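You operate a simulated robot arm through the tools that you are given. There is no shell and no other tool.

You are at the controls of a simulated robot arm. One attempt, no reset.

JOB
Set the roll sorter's gaps to 4 and 9 mm, tip in the red tote before it and run it.
Fine: feed gap 4, end gap 9, both set before the start; the empty tote goes back on its spot.
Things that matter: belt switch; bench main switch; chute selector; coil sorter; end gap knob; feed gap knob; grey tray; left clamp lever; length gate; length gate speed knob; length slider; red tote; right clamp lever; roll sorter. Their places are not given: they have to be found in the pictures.

The check looks at the end state, three seconds after you hand in, the way a careful person would. Anything else that was tipped, shoved, dropped, spilled or broken makes it a failure.

ROBOT AND FRAMES
A 7-joint arm with a two-finger parallel gripper, fixed in place. Base frame: the origin is at the foot of the arm, x ahead of it, y to its left, z up; the work surface is at about z = 720. Readings come in mm, rad, newtons and seconds.
Its first joint turns from -2.897 to 2.897 rad. Payload 4.4 kg.
Tool frame: the origin (TCP) lies between the finger pads and is the grasp point; the fingertips stand 23 mm ahead of it; z points along the fingers, y is the line along which they close. The gripper opens to 94 mm. The fingers are 38 mm wide and 10 mm thick; the gripper's body (54 by 96 mm) begins 39 mm behind the TCP.
Orientation is that of the tool frame in the base frame, as a unit quaternion [x, y, z, w]. With the fingers straight down and closing along the base's y, the tool's x points along the base's -x, its y along +y and its z along -z.

CONTROLS
- The arm moves only by the tool arm_command. Its argument "series" is a list of rows, each a list of 7 numbers: the shift along the base's x, y, z in mm, then the turn, a rotation vector about the base's x, y, z in rad, then the finger opening in mm, from 0 to 94. In form: [[x, y, z, rx, ry, rz, hand], ...]. A call has 1 to 20 rows; each row shifts and turns the commanded pose from where the row before left it. Rows are played at 5 a second. More than 50 mm and 0.15 rad between two rows, or a gripper value outside its range, and nothing of the call is played. A pose out of reach is approached as far as the arm can. The call stops where the force on the tool passes 40 N (or 10 N more than at its start, if that is more) or the arm is blocked; 0.2 s more then pass. Each finger travels about 72 mm/s and halts on what it meets, pressing with about 41 N; the grip force reading is that of the motor and also rises with nothing between the fingers. The clock runs only during rows and for 0.2 s after the last one: add rows that do not move to give the fingers time. The reply holds the time, the measured pose of the TCP, the force on the tool along the base axes, the opening and the grip force, in the units named above and with some noise, with the torque about the TCP (base axes, N m) and any sound that the robot's microphone picked up.
- Cameras (640 x 400 px; columns grow to the right, rows downward): "scene" is fixed at [49.2, 499.6, 1433]; the picture's right is [-0.60, -0.80, 0.00], its down [-0.36, 0.26, -0.90] and it looks along [0.72, -0.53, -0.44] (base axes); focal length 214 px, centre (320, 200). "wrist" rides on the gripper at [86, 16, -75] in the tool frame; the picture's right is [-0.18, 0.98, 0.00], its down [-0.58, -0.11, -0.81] and it looks along [-0.79, -0.15, 0.59] (tool axes); focal length 243 px, centre (320, 200).
- camera(camera): a new picture of that camera. It takes no simulated time.
- probe_pixels(camera, pixels): for up to 12 pixels [column, row] of the newest picture of that camera ("zoom" is the newest enlarged one), the place [x, y, z] in the base frame of the surface seen there, good to about 2 mm. It takes no simulated time.
- close_up(camera, box): a new picture of the part [left, top, right, bottom] of that camera's present view, enlarged. It takes no simulated time.
- finish_job(): hands the job in; it is judged then, once.

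Leave the gripper open and the arm clear of the work at the hand-in unless told otherwise.

The tools are called after "Emit:" by a JSON object that holds its "api" and its "payload". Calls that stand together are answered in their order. arm_command: Moves the arm, as the interface text tells. Its arguments: {"type":"object","properties":{"series":{"type":"array","items":{"type":"array","items":{"type":"number"}}}},"required":["series"]} The other tools are called the same way: camera (camera) takes a picture; probe_pixels (camera, pixels) gives the place of the surface under pixels of a picture; close_up (camera, box) takes an enlarged picture of a part of a camera's view; finish_job () hands the job in.

At the start:

```text
time: 0.0
eef_pos: [730.4, 241.0, 1496.7]
orientation: [-0.001, 1.0, 0.0, 0.0]
contact_force: [-0.5, -0.1, -0.1]
ft_torque: [0.02, -0.02, -0.03]
finger_gap: 93.9
grasp_force: 0.1
```

scene: 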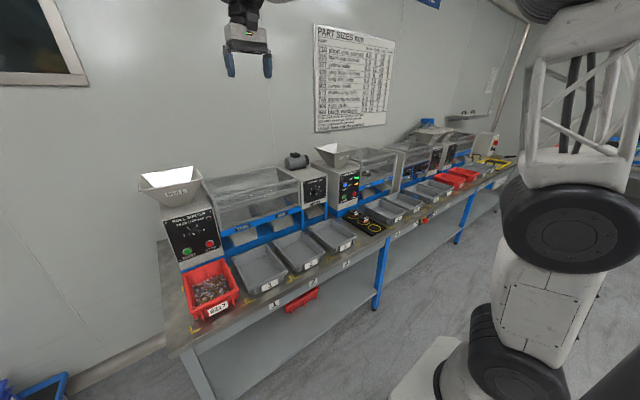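
wrist: 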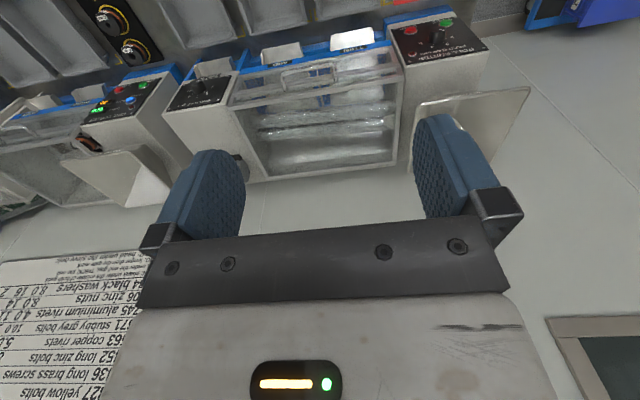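

I see a roll sorter at left with a red tote in front of it in the scene picture. I'll take close-ups of the roll sorter panels and the rest of the bench.

Emit:
{"api": "close_up", "payload": {"camera": "scene", "box": [130, 150, 250, 225]}}

Emit:
{"api": "close_up", "payload": {"camera": "scene", "box": [160, 205, 280, 330]}}

Emit:
{"api": "close_up", "payload": {"camera": "scene", "box": [270, 140, 400, 240]}}

Emit:
{"api": "close_up", "payload": {"camera": "scene", "box": [310, 20, 400, 135]}}

Emit:
{"api": "close_up", "payload": {"camera": "scene", "box": [390, 100, 530, 200]}}

```text
5.33 times, centred on (190, 188) of scene
```

zoom: 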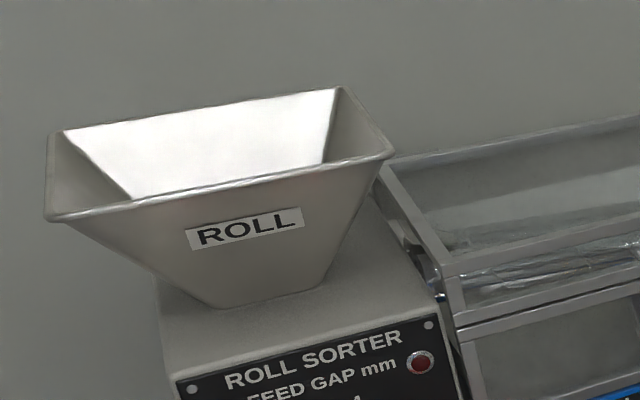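

```text
3.20 times, centred on (220, 268) of scene
```

zoom: 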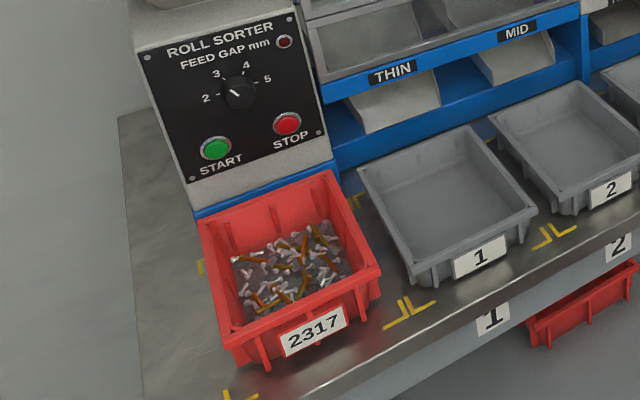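

```text
4.00 times, centred on (335, 190) of scene
```

zoom: 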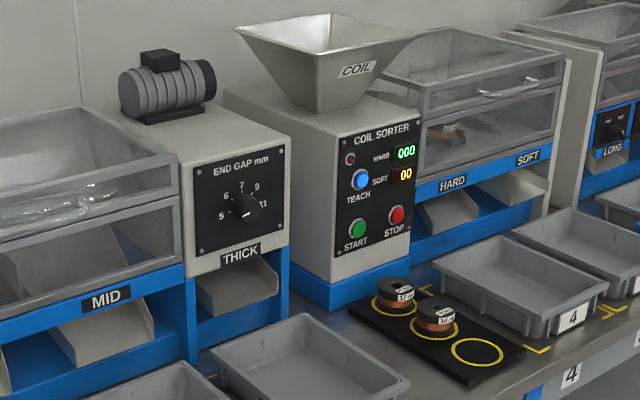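

```text
3.48 times, centred on (355, 78) of scene
```

zoom: 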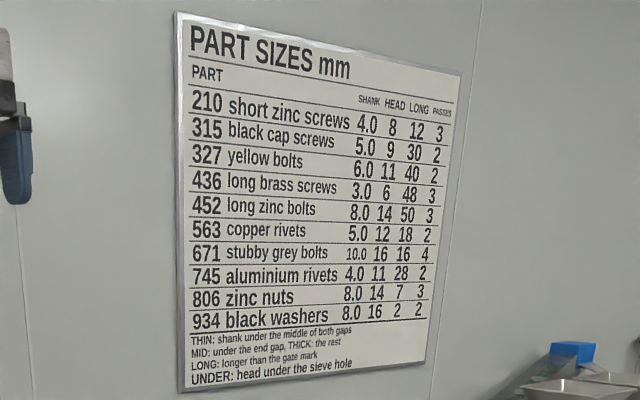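

```text
4.00 times, centred on (460, 150) of scene
```

zoom: 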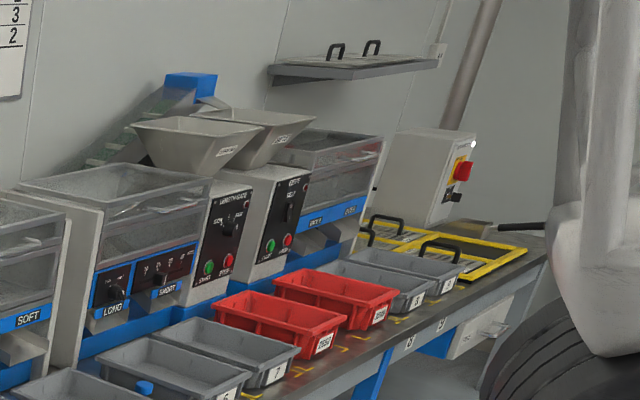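

Next I'll look closer at the bench main switch, the gap knobs and the trays' floor marks.

Emit:
{"api": "close_up", "payload": {"camera": "scene", "box": [470, 125, 520, 165]}}

Emit:
{"api": "close_up", "payload": {"camera": "scene", "box": [300, 170, 345, 210]}}

Emit:
{"api": "close_up", "payload": {"camera": "scene", "box": [165, 205, 225, 265]}}

Emit:
{"api": "close_up", "payload": {"camera": "scene", "box": [230, 200, 370, 300]}}

Emit:
{"api": "close_up", "payload": {"camera": "scene", "box": [395, 135, 475, 190]}}

Emit:
{"api": "close_up", "payload": {"camera": "wrist", "box": [380, 0, 500, 80]}}

```text
10.00 times, centred on (495, 145) of scene
```

zoom: 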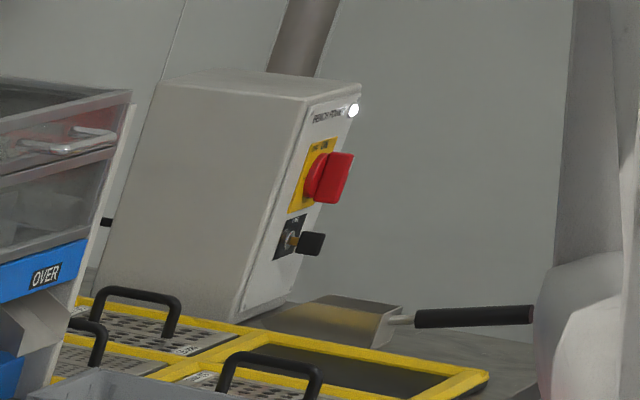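

```text
10.00 times, centred on (322, 190) of scene
```

zoom: 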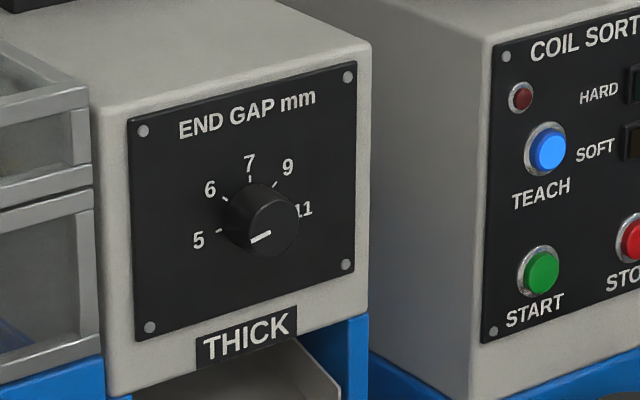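

```text
6.67 times, centred on (195, 235) of scene
```

zoom: 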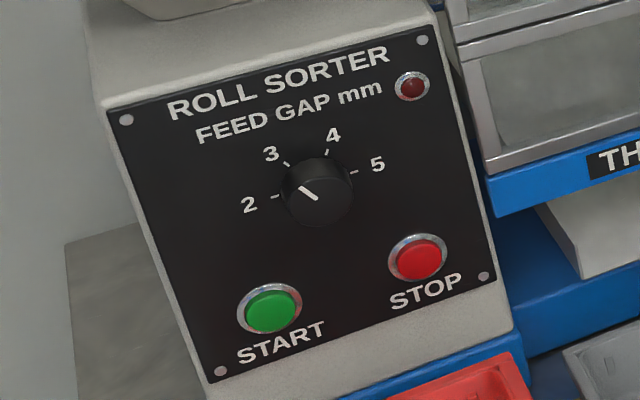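

```text
4.00 times, centred on (300, 250) of scene
```

zoom: 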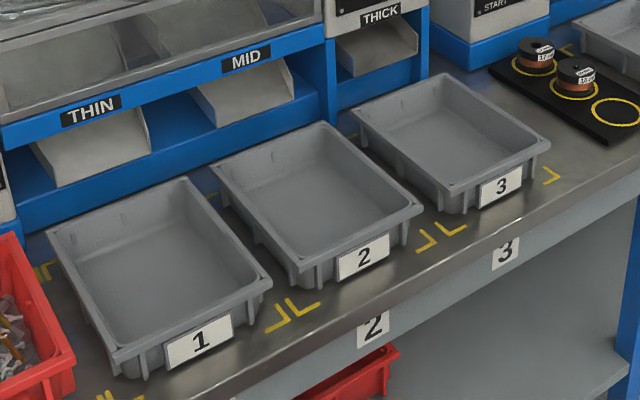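

```text
7.27 times, centred on (435, 162) of scene
```

zoom: 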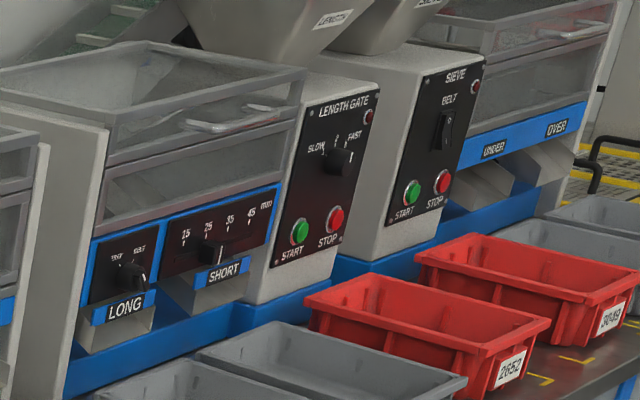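

```text
5.00 times, centred on (440, 40) of wrist
```

zoom: 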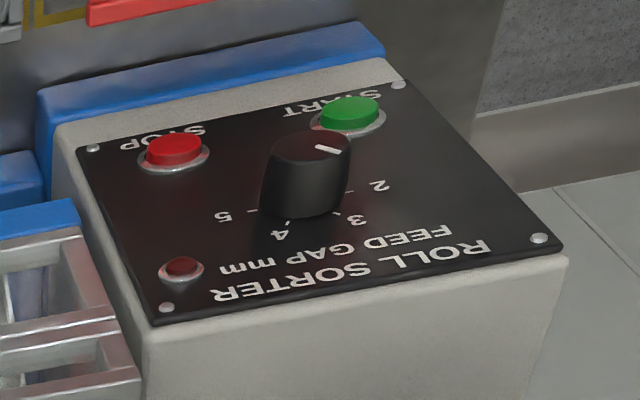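

Now I'll measure the roll sorter panel, tote, hopper, and tray points by probing scene pixels.

Emit:
{"api": "probe_pixels", "payload": {"camera": "scene", "pixels": [[166, 223], [205, 208], [178, 260], [218, 245], [195, 235], [187, 251], [210, 244], [140, 188], [203, 178], [190, 168], [146, 173], [170, 207]]}}

Emit:
{"api": "probe_pixels", "payload": {"camera": "scene", "pixels": [[183, 278], [224, 260], [238, 291], [205, 319], [208, 290], [217, 310], [190, 330], [240, 300], [300, 340], [168, 240], [320, 190], [325, 206]]}}

Emit:
{"api": "close_up", "payload": {"camera": "scene", "box": [170, 250, 260, 330]}}

```text
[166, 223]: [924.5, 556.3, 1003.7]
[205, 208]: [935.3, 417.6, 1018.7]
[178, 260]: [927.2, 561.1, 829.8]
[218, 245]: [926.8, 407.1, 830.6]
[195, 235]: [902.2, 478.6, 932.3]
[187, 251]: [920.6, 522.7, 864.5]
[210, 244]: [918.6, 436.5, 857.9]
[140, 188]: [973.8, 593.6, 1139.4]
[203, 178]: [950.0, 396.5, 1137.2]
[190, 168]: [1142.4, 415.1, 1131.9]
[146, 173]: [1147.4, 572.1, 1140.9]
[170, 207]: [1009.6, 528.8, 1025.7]
```

```text
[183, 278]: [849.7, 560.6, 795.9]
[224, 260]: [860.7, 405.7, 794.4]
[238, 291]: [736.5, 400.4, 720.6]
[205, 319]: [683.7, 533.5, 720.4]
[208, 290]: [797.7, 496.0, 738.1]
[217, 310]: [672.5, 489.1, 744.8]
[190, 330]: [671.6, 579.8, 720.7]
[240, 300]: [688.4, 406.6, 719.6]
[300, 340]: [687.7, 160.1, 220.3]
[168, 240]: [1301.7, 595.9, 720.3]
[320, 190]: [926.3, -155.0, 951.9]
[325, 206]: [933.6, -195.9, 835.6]
```

```text
5.00 times, centred on (215, 290) of scene
```

zoom: 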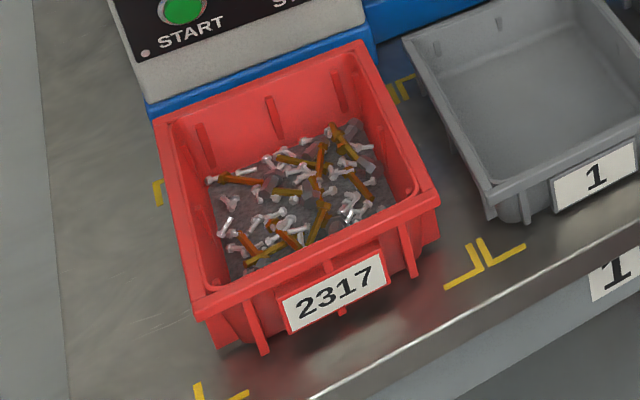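

The newest zoom shows the tote, so I'll probe its rim corners, label, ribs and the yellow marks there.

Emit:
{"api": "probe_pixels", "payload": {"camera": "zoom", "pixels": [[158, 122], [362, 45], [437, 200], [200, 305], [172, 118], [350, 62], [420, 195], [216, 290], [340, 275], [325, 245], [280, 225], [300, 180]]}}

Emit:
{"api": "probe_pixels", "payload": {"camera": "zoom", "pixels": [[158, 193], [405, 88], [470, 270], [203, 392], [440, 212], [207, 320], [230, 345], [435, 245], [270, 130], [280, 90], [250, 60], [150, 110]]}}

```text
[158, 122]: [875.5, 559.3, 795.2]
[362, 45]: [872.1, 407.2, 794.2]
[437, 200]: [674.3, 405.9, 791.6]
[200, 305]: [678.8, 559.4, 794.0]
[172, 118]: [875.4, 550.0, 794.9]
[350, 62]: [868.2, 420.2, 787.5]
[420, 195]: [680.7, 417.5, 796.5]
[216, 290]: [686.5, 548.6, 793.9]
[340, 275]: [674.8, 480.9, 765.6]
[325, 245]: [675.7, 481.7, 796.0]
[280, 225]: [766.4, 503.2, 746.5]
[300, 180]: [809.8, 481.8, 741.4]
```

```text
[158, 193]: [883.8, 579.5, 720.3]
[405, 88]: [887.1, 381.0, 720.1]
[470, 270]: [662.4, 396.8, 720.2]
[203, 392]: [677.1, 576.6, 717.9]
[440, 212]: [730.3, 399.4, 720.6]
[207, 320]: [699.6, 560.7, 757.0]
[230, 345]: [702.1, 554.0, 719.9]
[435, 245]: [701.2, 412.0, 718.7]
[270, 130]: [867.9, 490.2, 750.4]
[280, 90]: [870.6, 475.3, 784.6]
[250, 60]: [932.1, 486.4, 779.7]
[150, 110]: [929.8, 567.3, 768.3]
```

Rim: x 674–877, y 405–560, z 795. Now the hopper's rim and the panel details in a zoom.

Emit:
{"api": "close_up", "payload": {"camera": "scene", "box": [130, 155, 230, 217]}}

Emit:
{"api": "probe_pixels", "payload": {"camera": "zoom", "pixels": [[66, 207], [62, 128], [396, 75], [458, 142], [250, 175], [240, 95], [250, 140], [200, 140], [330, 130], [240, 290], [390, 260], [470, 180]]}}

```text
6.40 times, centred on (180, 186) of scene
```

zoom: 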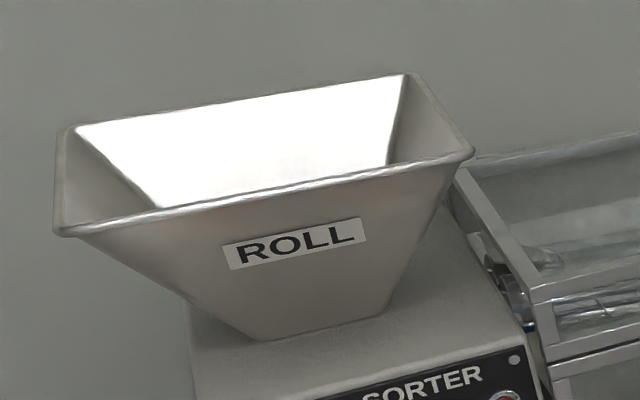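

```text
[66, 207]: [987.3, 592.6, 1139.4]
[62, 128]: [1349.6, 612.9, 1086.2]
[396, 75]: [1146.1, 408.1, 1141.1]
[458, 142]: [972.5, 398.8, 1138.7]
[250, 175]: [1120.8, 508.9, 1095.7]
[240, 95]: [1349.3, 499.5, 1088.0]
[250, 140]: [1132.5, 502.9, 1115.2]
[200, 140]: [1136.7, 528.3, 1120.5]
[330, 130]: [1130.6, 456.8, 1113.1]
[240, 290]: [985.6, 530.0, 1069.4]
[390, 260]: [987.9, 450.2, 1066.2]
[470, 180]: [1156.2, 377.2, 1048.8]
```

Hopper mouth is roughly x 960–1148, y 390–595, z 1139. I want to know the reach before touching anything: turn the hand −90° about z in free air while moving to about (850, 400, 1400).

Emit:
{"api": "arm_command", "payload": {"series": [[12, 16, -10, 0, 0, -0.15, 94], [12, 16, -10, 0, 0, -0.15, 94], [12, 16, -10, 0, 0, -0.15, 94], [12, 16, -10, 0, 0, -0.15, 94], [12, 16, -10, 0, 0, -0.15, 94], [12, 16, -10, 0, 0, -0.15, 94], [12, 16, -10, 0, 0, -0.15, 94], [12, 16, -10, 0, 0, -0.15, 94], [12, 16, -10, 0, 0, -0.15, 94], [12, 16, -10, 0, 0, -0.15, 94], [0, 0, 0, 0, 0, -0.0708, 94]]}}

```text
time: 2.4
eef_pos: [851.2, 401.8, 1397.1]
orientation: [0.707, 0.707, 0.0, 0.0]
contact_force: [-0.6, -0.8, -0.4]
ft_torque: [0.02, -0.03, 0.02]
finger_gap: 94.2
grasp_force: 0.0
```

That worked. Now test the pouring pose: roll about +x by about 1.57 rad while moving to about (950, 480, 1330), clear of the hopper.

Emit:
{"api": "arm_command", "payload": {"series": [[10, 8, -6, 0.15, 0, 0, 94], [10, 8, -6, 0.15, 0, 0, 94], [10, 8, -6, 0.15, 0, 0, 94], [10, 8, -6, 0.15, 0, 0, 94], [10, 8, -6, 0.15, 0, 0, 94], [10, 8, -6, 0.15, 0, 0, 94], [10, 8, -6, 0.15, 0, 0, 94], [10, 8, -6, 0.15, 0, 0, 94], [10, 8, -6, 0.15, 0, 0, 94], [10, 8, -6, 0.15, 0, 0, 94], [0, 0, 0, 0.07, 0, 0, 94], [0, 0, 0, 0, 0, 0, 94]]}}

Emit:
{"api": "camera", "payload": {"camera": "scene"}}

```text
time: 5.0
eef_pos: [949.4, 480.3, 1338.1]
orientation: [0.5, 0.5, 0.5, -0.499]
contact_force: [-0.8, -0.7, 0.2]
ft_torque: [0.0, 0.01, 0.02]
finger_gap: 93.8
grasp_force: 0.0
```

```text
taken
```

scene: 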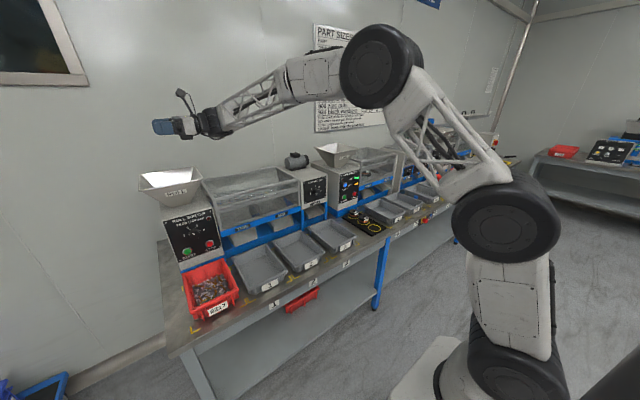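

Reachable with room to spare. Test farther: roll another 0.6 rad and lower to z≈1260, x≈960.

Emit:
{"api": "arm_command", "payload": {"series": [[5, 0, -18, 0.15, 0, 0, 94], [5, 0, -18, 0.15, 0, 0, 94], [0, 0, -18, 0.15, 0, 0, 94], [0, 0, -18, 0.15, 0, 0, 94], [0, 0, 0, 0, 0, 0, 94]]}}

Emit:
{"api": "close_up", "payload": {"camera": "scene", "box": [100, 50, 420, 250]}}

```text
time: 6.2
eef_pos: [960.9, 480.5, 1265.7]
orientation: [0.329, 0.33, 0.626, -0.625]
contact_force: [-1.3, 0.1, -1.5]
ft_torque: [-0.03, -0.01, -0.01]
finger_gap: 93.9
grasp_force: 0.0
```

```text
2.00 times, centred on (260, 150) of scene
```

zoom: 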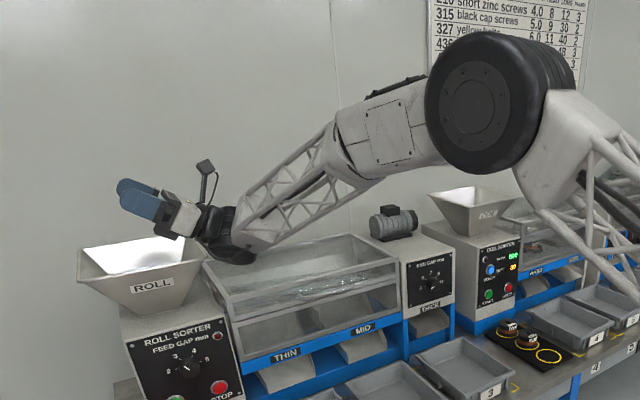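

The pour pose is reachable. Now undo the extra roll, then swing the hand to point forward (+x) for the knobs, with the camera above, backing to about (740, 480, 1000).

Emit:
{"api": "arm_command", "payload": {"series": [[-15, 0, 18, -0.15, 0, 0, 94], [-15, 0, 18, -0.15, 0, 0, 94], [-15, 0, 18, -0.15, 0, 0, 94], [-15, 0, 18, -0.15, 0, 0, 94], [-15, 0, 0, 0, 0, -0.15, 94], [-15, 0, 0, 0, 0, -0.15, 94], [-15, 0, 0, 0, 0, -0.15, 94], [-15, 0, -10, 0, 0, -0.15, 94], [-20, 0, -30, 0, 0, -0.15, 94], [-20, 0, -30, 0, 0, -0.15, 94], [-20, 0, -40, 0, 0, -0.15, 94], [-20, 0, -40, 0, 0, -0.15, 94], [-20, 0, -40, 0, 0, -0.15, 94], [-10, 0, -40, 0, 0, -0.15, 94], [-5, 0, -40, 0, 0, -0.0708, 94], [0, 0, 0, 0, 0, 0, 94]]}}

Emit:
{"api": "camera", "payload": {"camera": "wrist"}}

Emit:
{"api": "camera", "payload": {"camera": "scene"}}

```text
time: 9.6
eef_pos: [817.4, 396.2, 1198.8]
orientation: [0.7, 0.183, 0.667, -0.176]
contact_force: [0.0, 0.3, -0.3]
ft_torque: [0.01, -0.01, -0.01]
finger_gap: 94.0
grasp_force: 0.0
out of reach, approached as far as the arm can: row 11, 12, 13, 14, 15
```

```text
taken
```

wrist: 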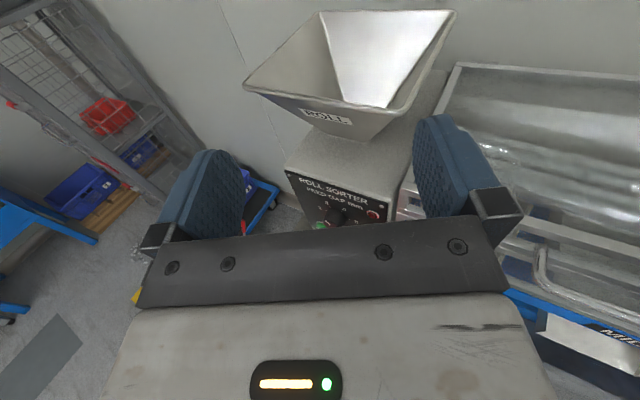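

```text
taken
```

scene: 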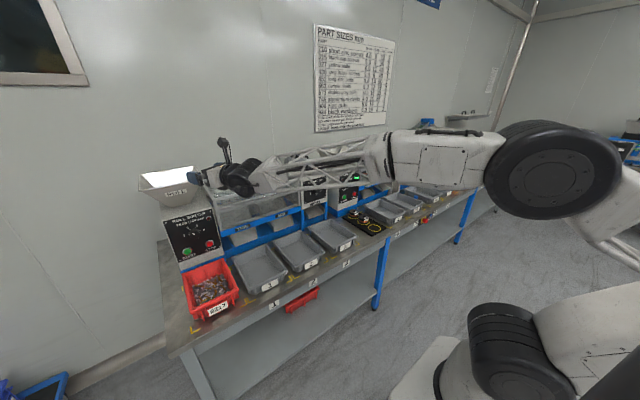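

The hand stopped short (row 11+ out of reach) with the camera-above attitude. I'll issue a still row to see whether the commanded pose reset to the measured one.

Emit:
{"api": "arm_command", "payload": {"series": [[0, 0, 0, 0, 0, 0, 94], [0, 0, 20, 0, 0, 0.1, 94]]}}

```text
time: 10.2
eef_pos: [819.9, 398.2, 1217.6]
orientation: [0.691, 0.217, 0.657, -0.209]
contact_force: [0.0, -0.3, 0.0]
ft_torque: [0.05, 0.01, -0.02]
finger_gap: 94.0
grasp_force: 0.0
```

The command base resets to the measured pose. The tool now points (0.82, 0.57, 0) with the camera above. I'll roll the hand about its own axis so the camera comes to the underside, backing away as I do.

Emit:
{"api": "arm_command", "payload": {"series": [[-10, -2, 0, -0.1226, -0.0861, 0, 94], [-10, -2, 0, -0.1226, -0.0861, 0, 94], [-10, -2, 0, -0.1226, -0.0861, 0, 94], [-10, -2, 0, -0.1226, -0.0861, 0, 94], [-10, -2, 0, -0.1226, -0.0861, 0, 94], [-10, -2, 0, -0.1226, -0.0861, 0, 94], [-10, -2, 0, -0.1226, -0.0861, 0, 94], [-10, -2, 0, -0.1226, -0.0861, 0, 94], [-10, -2, 0, -0.1226, -0.0861, 0, 94], [-10, -2, 0, -0.1226, -0.0861, 0, 94], [0, 0, 0, -0.1226, -0.0861, 0, 94], [0, 0, 0, -0.1226, -0.0861, 0, 94], [0, 0, 0, -0.1226, -0.0861, 0, 94], [0, 0, 0, -0.1226, -0.0861, 0, 94], [0, 0, 0, -0.1226, -0.0861, 0, 94]]}}

```text
time: 13.4
eef_pos: [718.0, 376.6, 1217.2]
orientation: [0.113, 0.688, 0.481, 0.531]
contact_force: [0.5, -0.4, -1.1]
ft_torque: [0.0, -0.01, 0.02]
finger_gap: 94.1
grasp_force: 0.0
```

Works. Finish the roll, then yaw to face +x, heading to about (760, 478, 1000).

Emit:
{"api": "arm_command", "payload": {"series": [[0, 0, -20, -0.126, -0.081, 0, 94], [0, 0, -20, -0.126, -0.081, 0, 94], [0, 10, -20, -0.126, -0.081, 0, 94], [0, 10, -20, -0.126, -0.081, 0, 94], [0, 10, -20, -0.126, -0.081, 0, 94], [0, 10, -20, -0.126, -0.081, 0, 94], [5, 15, -20, 0, 0, -0.145, 94], [5, 15, -20, 0, 0, -0.145, 94], [5, 15, -20, 0, 0, -0.145, 94], [5, 15, -20, 0, 0, -0.145, 94], [0, 0, 0, 0, 0, 0, 94]]}}

Emit:
{"api": "camera", "payload": {"camera": "wrist"}}

Emit:
{"api": "camera", "payload": {"camera": "scene"}}

```text
time: 15.8
eef_pos: [730.8, 393.7, 1104.8]
orientation: [-0.211, 0.67, 0.213, 0.679]
contact_force: [-0.9, -0.5, -0.1]
ft_torque: [0.05, 0.02, 0.02]
finger_gap: 94.1
grasp_force: 0.0
out of reach, approached as far as the arm can: row 4, 5, 6, 7, 8, 9, 10
```

```text
taken
```

wrist: 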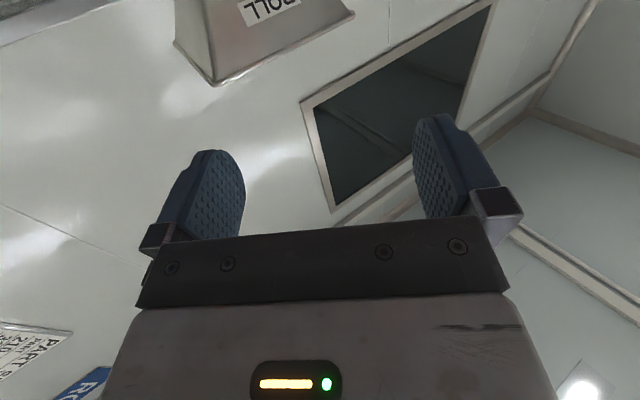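

```text
taken
```

scene: 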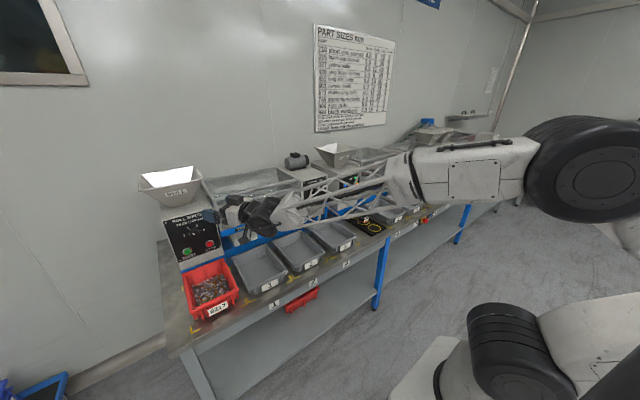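

The wrist is running into a joint limit with the elbow swung out. I'll go back toward the starting attitude (tool down), high up, and re-approach from there with a simple pitch.

Emit:
{"api": "arm_command", "payload": {"series": [[0, -10, 35, -0.082, 0.117, 0, 94], [0, -10, 35, -0.082, 0.117, 0, 94], [0, -10, 35, -0.082, 0.117, 0, 94], [0, -15, 35, -0.082, 0.117, 0, 94], [0, -15, 35, -0.082, 0.117, 0, 94], [0, -15, 35, -0.082, 0.117, 0, 94], [0, -15, 35, -0.082, 0.117, 0, 94], [0, -15, 35, -0.082, 0.117, 0, 94], [0, -15, 35, -0.082, 0.117, 0, 94], [0, -15, 35, -0.082, 0.117, 0, 94], [0, -15, 35, -0.082, 0.117, 0, 94], [0, 0, 10, 0, 0, -0.15, 94], [0, 0, 0, 0, 0, -0.15, 94], [0, 0, 0, 0, 0, -0.15, 94], [0, 0, 0, 0, 0, -0.15, 94], [0, 0, 0, 0, 0, 0, 94]]}}

Emit:
{"api": "camera", "payload": {"camera": "scene"}}

```text
time: 19.2
eef_pos: [732.0, 244.3, 1499.0]
orientation: [-0.005, 1.0, -0.002, 0.005]
contact_force: [-0.1, -0.1, -0.3]
ft_torque: [0.01, -0.03, 0.02]
finger_gap: 94.1
grasp_force: 0.1
```

```text
taken
```

scene: 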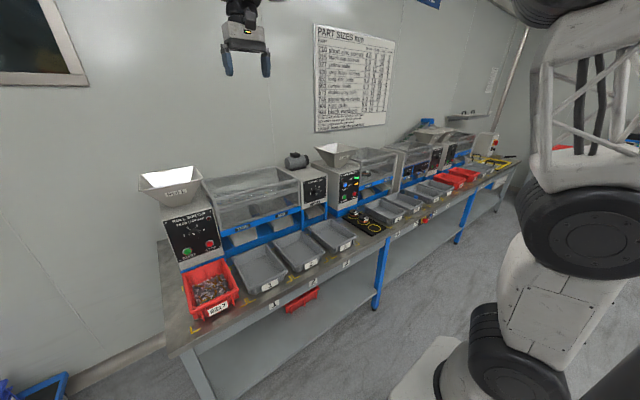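

Back at the starting posture. Now pitch the tool about −y to point forward while moving to about (740, 440, 1250), camera ending on the underside.

Emit:
{"api": "arm_command", "payload": {"series": [[0, 20, -20, 0, -0.15, 0, 94], [0, 20, -20, 0, -0.15, 0, 94], [0, 20, -20, 0, -0.15, 0, 94], [0, 20, -20, 0, -0.15, 0, 94], [0, 20, -20, 0, -0.15, 0, 94], [0, 20, -20, 0, -0.15, 0, 94], [0, 20, -20, 0, -0.15, 0, 94], [0, 20, -20, 0, -0.15, 0, 94], [0, 20, -20, 0, -0.15, 0, 94], [0, 20, -20, 0, -0.15, 0, 94], [0, 20, -30, 0, -0.071, 0, 94], [0, 0, 0, 0, 0, 0, 94]]}}

Emit:
{"api": "camera", "payload": {"camera": "scene"}}

```text
time: 21.8
eef_pos: [731.1, 464.1, 1269.0]
orientation: [-0.003, 0.703, -0.004, 0.711]
contact_force: [1.0, -0.6, 0.4]
ft_torque: [0.02, -0.01, -0.02]
finger_gap: 93.9
grasp_force: 0.0
```

```text
taken
```

scene: 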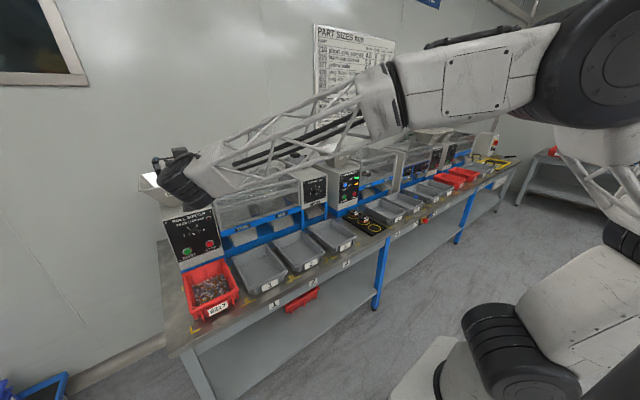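

Good – pointing forward at (731, 464, 1269). Now descend in free space to z≈960 and align to y≈478.

Emit:
{"api": "arm_command", "payload": {"series": [[3, 1, -35, 0, 0, 0, 94], [3, 1, -35, 0, 0, 0, 94], [3, 1, -35, 0, 0, 0, 94], [3, 1, -35, 0, 0, 0, 94], [3, 1, -35, 0, 0, 0, 94], [3, 1, -35, 0, 0, 0, 94], [3, 1, -35, 0, 0, 0, 94], [3, 2, -35, 0, 0, 0, 94], [3, 2, -35, 0, 0, 0, 94], [3, 2, -15, 0, 0, 0, 94], [0, 0, 0, 0, 0, 0, 94]]}}

Emit:
{"api": "camera", "payload": {"camera": "wrist"}}

Emit:
{"api": "camera", "payload": {"camera": "scene"}}

```text
time: 24.2
eef_pos: [760.3, 478.1, 939.0]
orientation: [-0.003, 0.703, -0.005, 0.711]
contact_force: [-0.9, -0.2, -0.1]
ft_torque: [0.01, 0.0, 0.0]
finger_gap: 93.9
grasp_force: 0.0
```

```text
taken
```

wrist: 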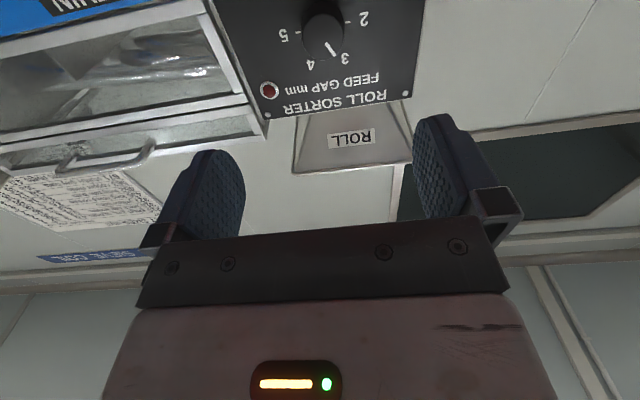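

```text
taken
```

scene: 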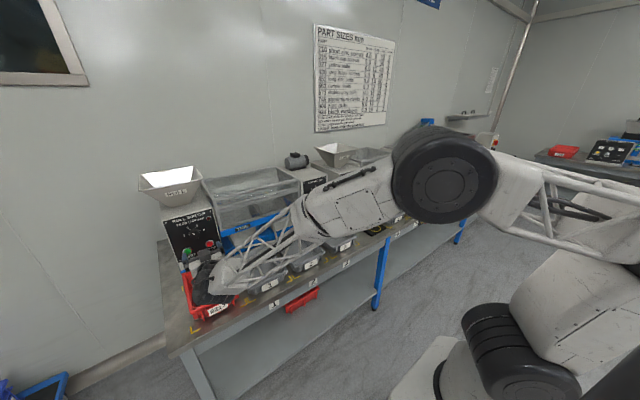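

In place at (760, 478, 939). The wrist view shows the panel upside down; zoom in on the knob and probe it.

Emit:
{"api": "close_up", "payload": {"camera": "wrist", "box": [240, 0, 420, 112]}}

Emit:
{"api": "probe_pixels", "payload": {"camera": "zoom", "pixels": [[295, 110], [310, 155], [270, 90], [320, 70], [225, 115], [370, 80], [290, 30], [330, 160], [260, 175], [330, 140], [390, 130], [100, 320]]}}

```text
3.56 times, centred on (330, 56) of wrist
```

zoom: 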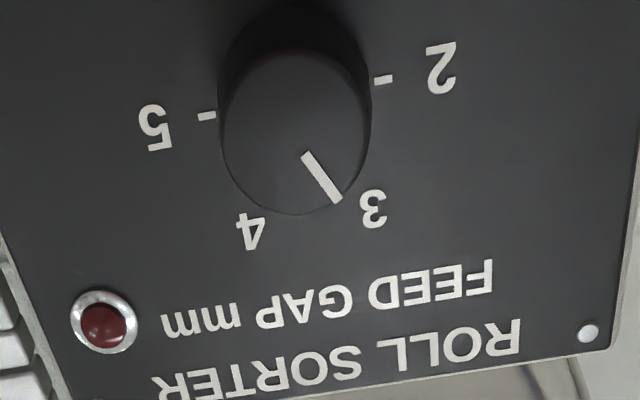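

```text
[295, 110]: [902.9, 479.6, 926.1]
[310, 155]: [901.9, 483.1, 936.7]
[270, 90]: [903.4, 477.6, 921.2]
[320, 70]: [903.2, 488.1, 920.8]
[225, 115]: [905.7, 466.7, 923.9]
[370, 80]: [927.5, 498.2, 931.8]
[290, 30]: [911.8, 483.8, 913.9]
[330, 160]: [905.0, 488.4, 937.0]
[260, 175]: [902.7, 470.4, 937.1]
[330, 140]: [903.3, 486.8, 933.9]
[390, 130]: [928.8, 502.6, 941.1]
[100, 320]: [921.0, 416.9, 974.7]
```

Knob: face at x≈902, panel x≈928, axis about (y 480, z 930), about 36 mm across; pointer is at 3. Let me probe the tick marks and knob edges for precise angles.

Emit:
{"api": "probe_pixels", "payload": {"camera": "zoom", "pixels": [[206, 117], [383, 80], [248, 232], [373, 208], [305, 155], [334, 198], [229, 130], [360, 120], [300, 55], [300, 207], [155, 128], [442, 68]]}}

```text
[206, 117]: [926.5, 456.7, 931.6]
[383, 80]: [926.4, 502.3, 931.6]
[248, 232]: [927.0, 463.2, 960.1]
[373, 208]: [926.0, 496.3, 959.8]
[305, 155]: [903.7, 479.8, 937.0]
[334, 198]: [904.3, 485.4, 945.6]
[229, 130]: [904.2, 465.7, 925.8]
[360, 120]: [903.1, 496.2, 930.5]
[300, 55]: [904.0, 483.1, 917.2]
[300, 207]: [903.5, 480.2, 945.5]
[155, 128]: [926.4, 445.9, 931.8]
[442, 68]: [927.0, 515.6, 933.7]
```

Ticks at −90/−30/+30/+90°, axis (479.5, 931). Pointer is at 3, so I need +60° (clockwise). I'll pre-roll the hand −0.5 rad, narrow to 60 mm, and advance to TCP x≈897.

Emit:
{"api": "arm_command", "payload": {"series": [[0, 0, -2, -0.13, 0, 0, 60], [0, 0.5, -2, -0.13, 0, 0, 60], [0, 0.5, -2, -0.13, 0, 0, 60], [0, 0.5, -2, -0.13, 0, 0, 60], [25, 0, 0, 0, 0, 0, 60], [25, 0, 0, 0, 0, 0, 60], [25, 0, 0, 0, 0, 0, 60], [25, 0, 0, 0, 0, 0, 60], [18, 0, 0, 0, 0, 0, 60], [0, 0, 0, 0, 0, 0, 60]]}}

Emit:
{"api": "close_up", "payload": {"camera": "wrist", "box": [160, 0, 480, 200]}}

Emit:
{"api": "close_up", "payload": {"camera": "scene", "box": [150, 200, 290, 320]}}

```text
time: 26.4
eef_pos: [880.2, 481.4, 931.6]
orientation: [-0.185, 0.678, -0.186, 0.686]
contact_force: [-0.9, 0.4, -0.3]
ft_torque: [0.01, -0.01, -0.03]
finger_gap: 59.8
grasp_force: 0.0
```

```text
2.00 times, centred on (320, 100) of wrist
```

zoom: 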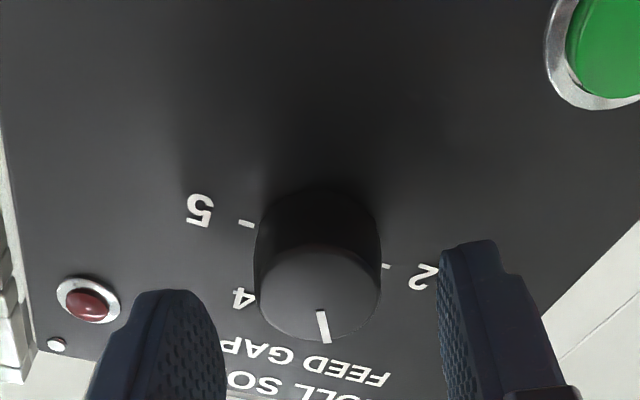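

```text
3.33 times, centred on (220, 260) of scene
```

zoom: 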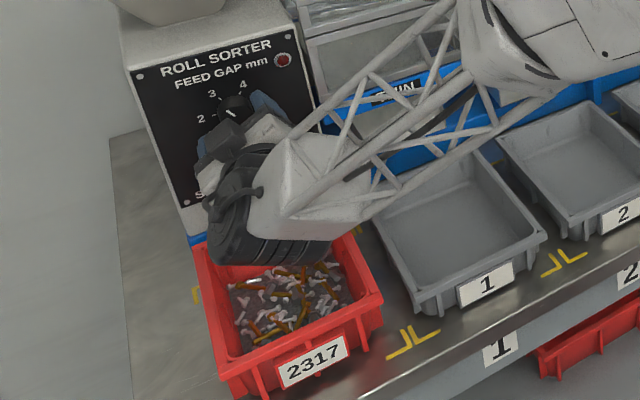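

The wrist's black joint hangs above the tote; I'll probe its lowest part to check clearance before going on.

Emit:
{"api": "probe_pixels", "payload": {"camera": "zoom", "pixels": [[225, 262], [250, 262], [290, 262], [320, 262], [330, 250], [215, 250], [270, 250], [213, 180], [255, 200]]}}

```text
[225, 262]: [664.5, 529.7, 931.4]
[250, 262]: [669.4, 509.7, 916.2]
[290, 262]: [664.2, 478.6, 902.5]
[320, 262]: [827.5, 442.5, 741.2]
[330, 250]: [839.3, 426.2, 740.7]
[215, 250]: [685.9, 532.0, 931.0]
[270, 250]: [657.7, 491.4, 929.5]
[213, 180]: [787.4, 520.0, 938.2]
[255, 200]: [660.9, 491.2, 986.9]
```

Clearance is about 90 mm, fine. Advance 17 mm, centre on y 479.5, then close on the knob.

Emit:
{"api": "arm_command", "payload": {"series": [[9, -1, -0.5, 0, 0, 0, 60], [8, -1, 0, 0, 0, 0, 60], [0, 0, 0, 0, 0, 0, 45], [0, 0, 0, 0, 0, 0, 0], [0, 0, 0, 0, 0, 0, 0], [0, 0, 0, 0, 0, 0, 0]]}}

```text
time: 27.8
eef_pos: [896.5, 479.0, 932.1]
orientation: [-0.186, 0.678, -0.186, 0.686]
contact_force: [14.2, 20.2, -7.6]
ft_torque: [-0.06, 0.26, 0.48]
finger_gap: 35.1
grasp_force: 45.3
```

Gripped at 35 mm with a sideways force of about 21 N along the closing line; shift about 1 mm along it to relieve.

Emit:
{"api": "arm_command", "payload": {"series": [[-0.5, 0.9, -0.4, 0, 0, 0, 0], [0, 0, 0, 0, 0, 0, 0]]}}

```text
time: 28.4
eef_pos: [896.5, 479.7, 930.5]
orientation: [-0.186, 0.678, -0.187, 0.686]
contact_force: [29.8, 15.5, -4.8]
ft_torque: [-0.05, 0.19, 0.27]
finger_gap: 34.9
grasp_force: 45.6
```

Pulling back raised the x force, so go +1 mm in x and another bit along the closing line.

Emit:
{"api": "arm_command", "payload": {"series": [[1.0, 1.0, -0.5, 0, 0, 0, 0], [0, 0, 0, 0, 0, 0, 0]]}}

```text
time: 29.0
eef_pos: [897.1, 479.2, 930.9]
orientation: [-0.185, 0.678, -0.186, 0.687]
contact_force: [-4.5, -12.7, 12.8]
ft_torque: [0.03, -0.33, -0.44]
finger_gap: 35.1
grasp_force: 44.8
```

Slightly over; ease back 0.4 mm, then start turning clockwise (+rx) in small steps.

Emit:
{"api": "arm_command", "payload": {"series": [[-0.1, -0.4, 0.3, 0, 0, 0, 0], [0, 0, 0, 0.08, 0, 0, 0], [0, 0, 0, 0.08, 0, 0, 0], [0, 0, 0, 0.08, 0, 0, 0]]}}

Emit:
{"api": "close_up", "payload": {"camera": "wrist", "box": [160, 0, 480, 200]}}

```text
time: 30.0
eef_pos: [896.5, 479.0, 931.3]
orientation: [-0.102, 0.695, -0.103, 0.704]
contact_force: [3.2, 12.8, 13.7]
ft_torque: [0.0, -0.53, 0.28]
finger_gap: 34.8
grasp_force: 45.0
```

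```text
2.00 times, centred on (320, 100) of wrist
```

zoom: 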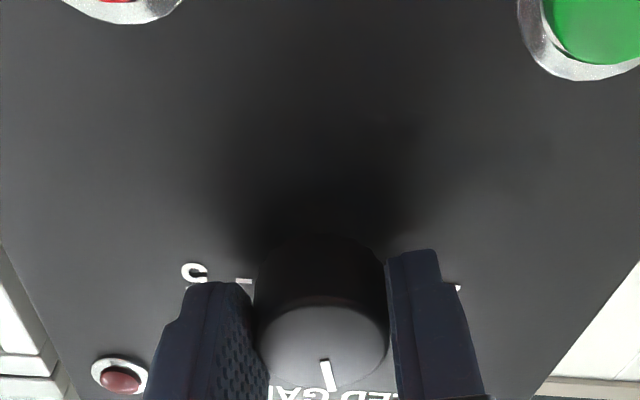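

The knob follows the hand. Continue another ~0.5 rad with slight relief, then check.

Emit:
{"api": "arm_command", "payload": {"series": [[0, 0.3, 0.3, 0.09, 0, 0, 0], [0, 0, 0, 0.09, 0, 0, 0], [0, 0, 0, 0.09, 0, 0, 0], [0, 0, 0, 0.09, 0, 0, 0], [0, 0, 0, 0.09, 0, 0, 0]]}}

Emit:
{"api": "close_up", "payload": {"camera": "wrist", "box": [160, 0, 480, 200]}}

Emit:
{"api": "close_up", "payload": {"camera": "scene", "box": [165, 205, 225, 265]}}

```text
time: 31.1
eef_pos: [897.3, 480.7, 930.4]
orientation: [0.039, 0.702, 0.039, 0.71]
contact_force: [0.2, 7.4, -2.6]
ft_torque: [-0.04, -0.1, 0.2]
finger_gap: 34.9
grasp_force: 45.1
stopped in row 5: the force on the tool passed its limit at 41 N (the readings are from after the stop); the commanded pose is now the measured one
```

```text
2.00 times, centred on (320, 100) of wrist
```

zoom: 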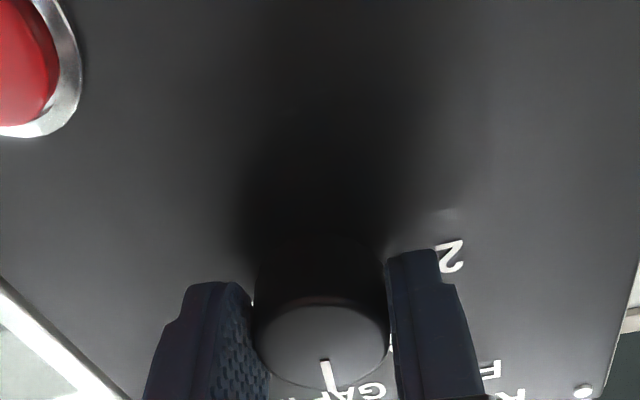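

```text
6.67 times, centred on (195, 235) of scene
```

zoom: 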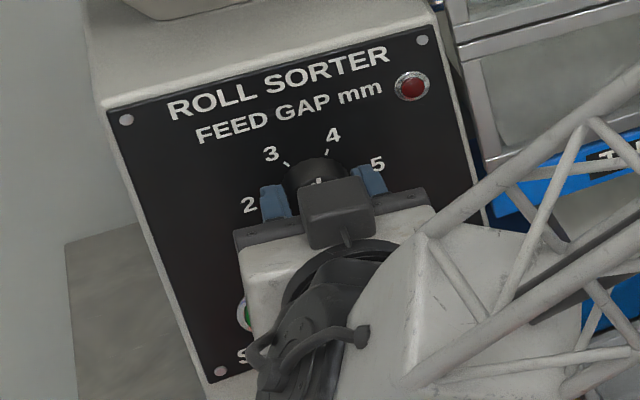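

Roll is now +0.11 (0.63 of 1.05 rad done); forces relaxed. Continue in smaller steps to roll ≈ +0.53.

Emit:
{"api": "arm_command", "payload": {"series": [[0, 0, 0, 0.06, 0, 0, 0], [0, 0, 0, 0.06, 0, 0, 0], [0, 0, 0, 0.06, 0, 0, 0], [0, 0, 0, 0.06, 0, 0, 0]]}}

```text
time: 32.1
eef_pos: [895.8, 482.4, 930.8]
orientation: [0.124, 0.693, 0.123, 0.7]
contact_force: [-2.0, 33.4, -4.3]
ft_torque: [-0.08, 0.51, 1.06]
finger_gap: 35.2
grasp_force: 44.8
```

A sideways force of 33 N in y built up. Test a 0.5 mm shift in −y to find the relief direction.

Emit:
{"api": "arm_command", "payload": {"series": [[0, -0.5, 0, 0, 0, 0, 0], [0, 0, 0, 0, 0, 0, 0]]}}

```text
time: 32.5
eef_pos: [895.9, 480.8, 930.3]
orientation: [0.123, 0.693, 0.123, 0.7]
contact_force: [11.6, 12.2, -3.5]
ft_torque: [-0.05, 0.57, 0.56]
finger_gap: 35.1
grasp_force: 45.7
stopped in row 1: the force on the tool passed its limit at 48 N (the readings are from after the stop); the commanded pose is now the measured one
```

So +y relieves. Apply +0.4 mm y and finish the remaining ≈0.2 rad.

Emit:
{"api": "arm_command", "payload": {"series": [[0.3, 0.4, 0, 0, 0, 0, 0], [0, 0.1, 0, 0.05, 0, 0, 0], [0, 0.1, 0, 0.05, 0, 0, 0], [0, 0.1, 0, 0.05, 0, 0, 0], [0, 0.1, 0, 0.04, 0, 0, 0]]}}

Emit:
{"api": "close_up", "payload": {"camera": "wrist", "box": [160, 0, 480, 200]}}

Emit:
{"api": "close_up", "payload": {"camera": "scene", "box": [165, 205, 225, 265]}}

```text
time: 33.7
eef_pos: [896.5, 481.3, 929.9]
orientation: [0.19, 0.678, 0.189, 0.684]
contact_force: [-11.7, 10.3, -2.3]
ft_torque: [-0.02, -0.12, 0.15]
finger_gap: 35.0
grasp_force: 45.7
```

```text
2.00 times, centred on (320, 100) of wrist
```

zoom: 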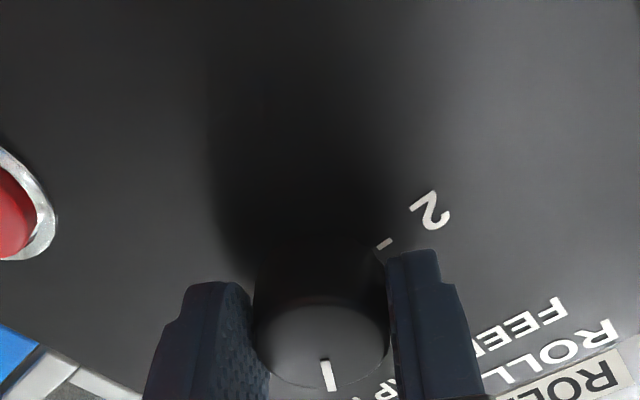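

```text
6.67 times, centred on (195, 235) of scene
```

zoom: 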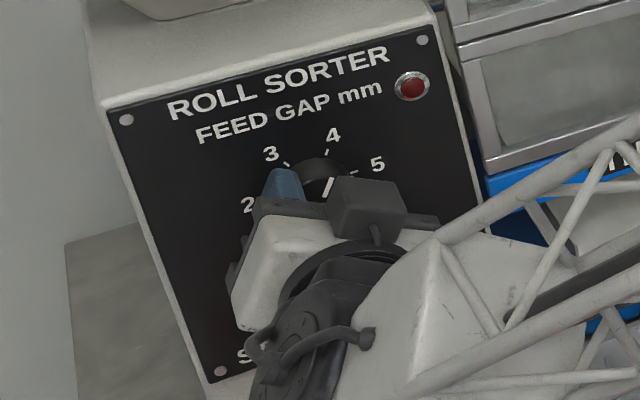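

Roll is +0.55, total 61–62°. Release and back off to look at the pointer.

Emit:
{"api": "arm_command", "payload": {"series": [[0, 0, 0, 0, 0, 0, 50], [0, 0, 0, 0, 0, 0, 60], [0, 0, 0, 0, 0, 0, 60], [-20, 0, 0, 0, 0, 0, 60], [-30, 0, 0, 0, 0, 0, 60], [-40, 0, 0, -0.13, 0, 0, 60], [-40, 0, 0, -0.13, 0, 0, 60], [0, 0, 0, -0.14, 0, 0, 60], [0, 0, 0, -0.14, 0, 0, 60]]}}

Emit:
{"api": "close_up", "payload": {"camera": "wrist", "box": [240, 0, 420, 112]}}

Emit:
{"api": "close_up", "payload": {"camera": "scene", "box": [165, 205, 225, 265]}}

```text
time: 35.7
eef_pos: [766.8, 483.5, 931.2]
orientation: [0.0, 0.703, -0.001, 0.711]
contact_force: [-0.4, 0.1, 0.8]
ft_torque: [-0.01, -0.04, -0.01]
finger_gap: 59.8
grasp_force: 0.1
```

```text
3.56 times, centred on (330, 56) of wrist
```

zoom: 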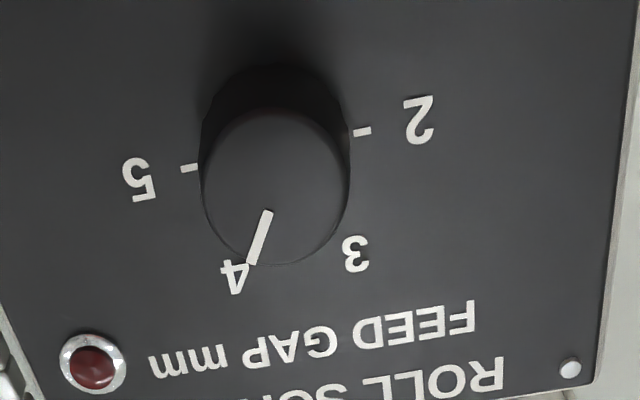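

```text
6.67 times, centred on (195, 235) of scene
```

zoom: 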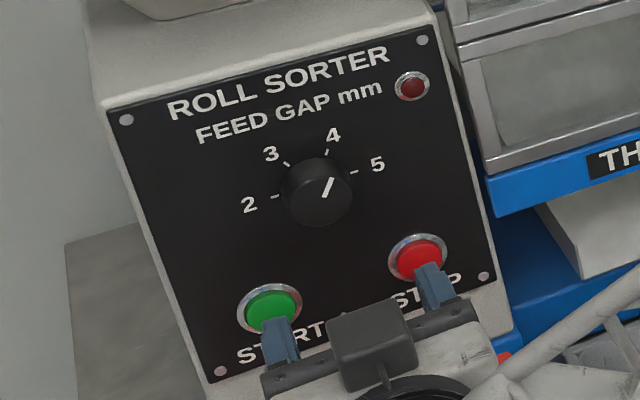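

Probe the pointer ends to work out its angle.

Emit:
{"api": "close_up", "payload": {"camera": "wrist", "box": [280, 10, 360, 90]}}

Emit:
{"api": "probe_pixels", "payload": {"camera": "zoom", "pixels": [[250, 260], [200, 420], [240, 300], [215, 380], [220, 340], [420, 240], [120, 310], [490, 150]]}}

```text
5.00 times, centred on (320, 50) of wrist
```

zoom: 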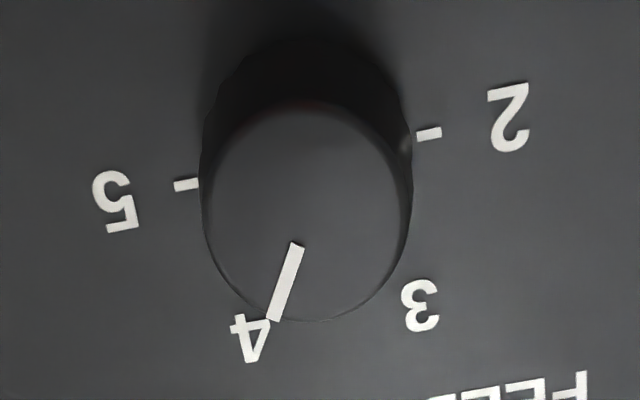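

```text
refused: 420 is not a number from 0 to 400
```

Emit:
{"api": "probe_pixels", "payload": {"camera": "zoom", "pixels": [[297, 248], [274, 318], [290, 270], [282, 295], [430, 133], [186, 184], [250, 340], [420, 305]]}}

```text
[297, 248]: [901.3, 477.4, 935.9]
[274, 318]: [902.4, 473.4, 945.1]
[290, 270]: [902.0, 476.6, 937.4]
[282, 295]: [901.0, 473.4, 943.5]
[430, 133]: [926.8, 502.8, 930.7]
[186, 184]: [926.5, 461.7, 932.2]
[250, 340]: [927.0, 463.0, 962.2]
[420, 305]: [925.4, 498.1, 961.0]
```

Working the pixel geometry gives 30° – feed gap at 4. Now travel to the end gap knob near y≈−155, z≈950, staying well back at x≈740.

Emit:
{"api": "arm_command", "payload": {"series": [[-10, -40, 3, 0, 0, 0, 60], [-10, -46, 3, 0, 0, 0, 60], [0, -46, 3, 0, 0, 0, 60], [0, -46, 3, 0, 0, 0, 60], [0, -46, 3, 0, 0, 0, 60], [0, -46, 2, 0, 0, 0, 60], [0, -46, 0, 0, 0, 0, 60], [0, -46, 0, 0, 0, 0, 60], [0, -46, 0, 0, 0, 0, 60], [0, -46, 0, 0, 0, 0, 60], [0, -46, 0, 0, 0, 0, 60], [0, -46, 0, 0, 0, 0, 60], [0, -46, 0, 0, 0, 0, 60], [0, -46, 0, 0, 0, 0, 60], [0, 0, 0, 0, 0, 0, 60]]}}

Emit:
{"api": "camera", "payload": {"camera": "wrist"}}

Emit:
{"api": "camera", "payload": {"camera": "scene"}}

```text
time: 38.9
eef_pos: [728.0, 72.9, 950.1]
orientation: [0.015, 0.707, -0.015, 0.707]
contact_force: [0.3, -0.3, 0.0]
ft_torque: [0.02, -0.03, 0.02]
finger_gap: 60.2
grasp_force: 0.1
out of reach, approached as far as the arm can: row 9, 10, 11, 12, 13, 14
```

```text
taken
```

wrist: 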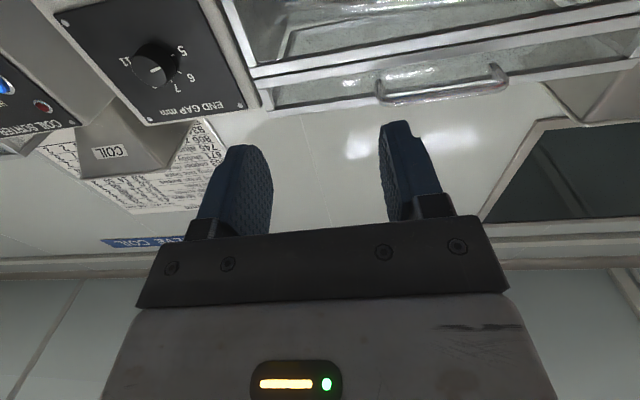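

```text
taken
```

scene: 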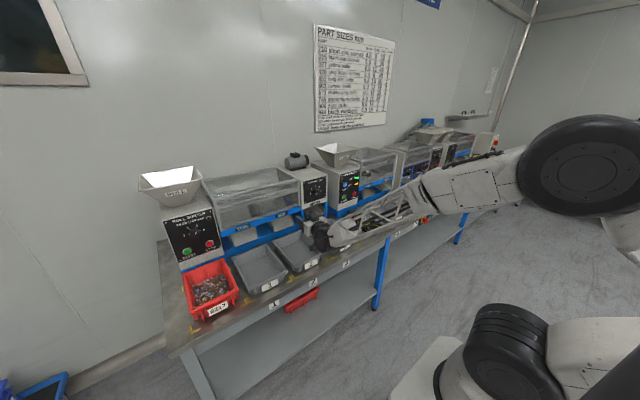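

The elbow has swung to its limit. I'll go up to the tool-down home posture again, shift to y≈−155 there, and pitch forward from that side.

Emit:
{"api": "arm_command", "payload": {"series": [[0, 0, 45, 0, 0.05, 0, 60], [0, 0, 45, 0, 0.05, 0, 60], [0, 10, 45, 0, 0.15, 0, 60], [0, 10, 45, 0, 0.15, 0, 60], [0, 10, 45, 0, 0.15, 0, 60], [0, 10, 45, 0, 0.15, 0, 60], [0, 10, 45, 0, 0.15, 0, 60], [0, 10, 45, 0, 0.15, 0, 60], [0, 10, 45, 0, 0.15, 0, 60], [0, 10, 45, 0, 0.15, 0, 60], [0, 10, 45, 0, 0.15, 0, 60], [0, 10, 45, 0, 0.12, 0, 60], [0, 0, 0, 0, 0, 0, 60]]}}

Emit:
{"api": "camera", "payload": {"camera": "scene"}}

```text
time: 41.7
eef_pos: [725.8, 182.5, 1490.2]
orientation: [0.0, 1.0, 0.001, 0.005]
contact_force: [0.0, 0.9, -0.4]
ft_torque: [0.0, 0.0, 0.01]
finger_gap: 60.0
grasp_force: 0.0
out of reach, approached as far as the arm can: row 1
```

```text
taken
```

scene: 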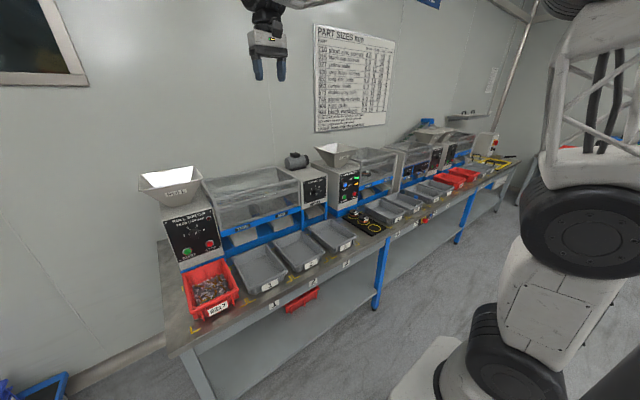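

Good home-like posture. Shift to y≈−155 at this height.

Emit:
{"api": "arm_command", "payload": {"series": [[0, -42, 0, 0, 0, 0, 60], [0, -42, 0, 0, 0, 0, 60], [0, -42, 0, 0, 0, 0, 60], [0, -42, 0, 0, 0, 0, 60], [0, -42, 0, 0, 0, 0, 60], [0, -42, 0, 0, 0, 0, 60], [0, -42, 0, 0, 0, 0, 60], [0, -42, 0, 0, 0, 0, 60], [0, 0, 0, 0, 0, 0, 60]]}}

Emit:
{"api": "camera", "payload": {"camera": "scene"}}

```text
time: 43.7
eef_pos: [725.9, -156.3, 1488.5]
orientation: [0.0, 1.0, 0.0, 0.006]
contact_force: [-0.3, 0.6, 0.6]
ft_torque: [0.03, 0.01, -0.02]
finger_gap: 60.2
grasp_force: 0.1
```

```text
taken
```

scene: 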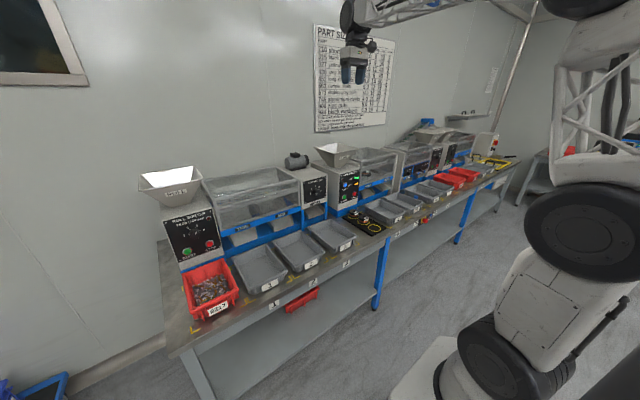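

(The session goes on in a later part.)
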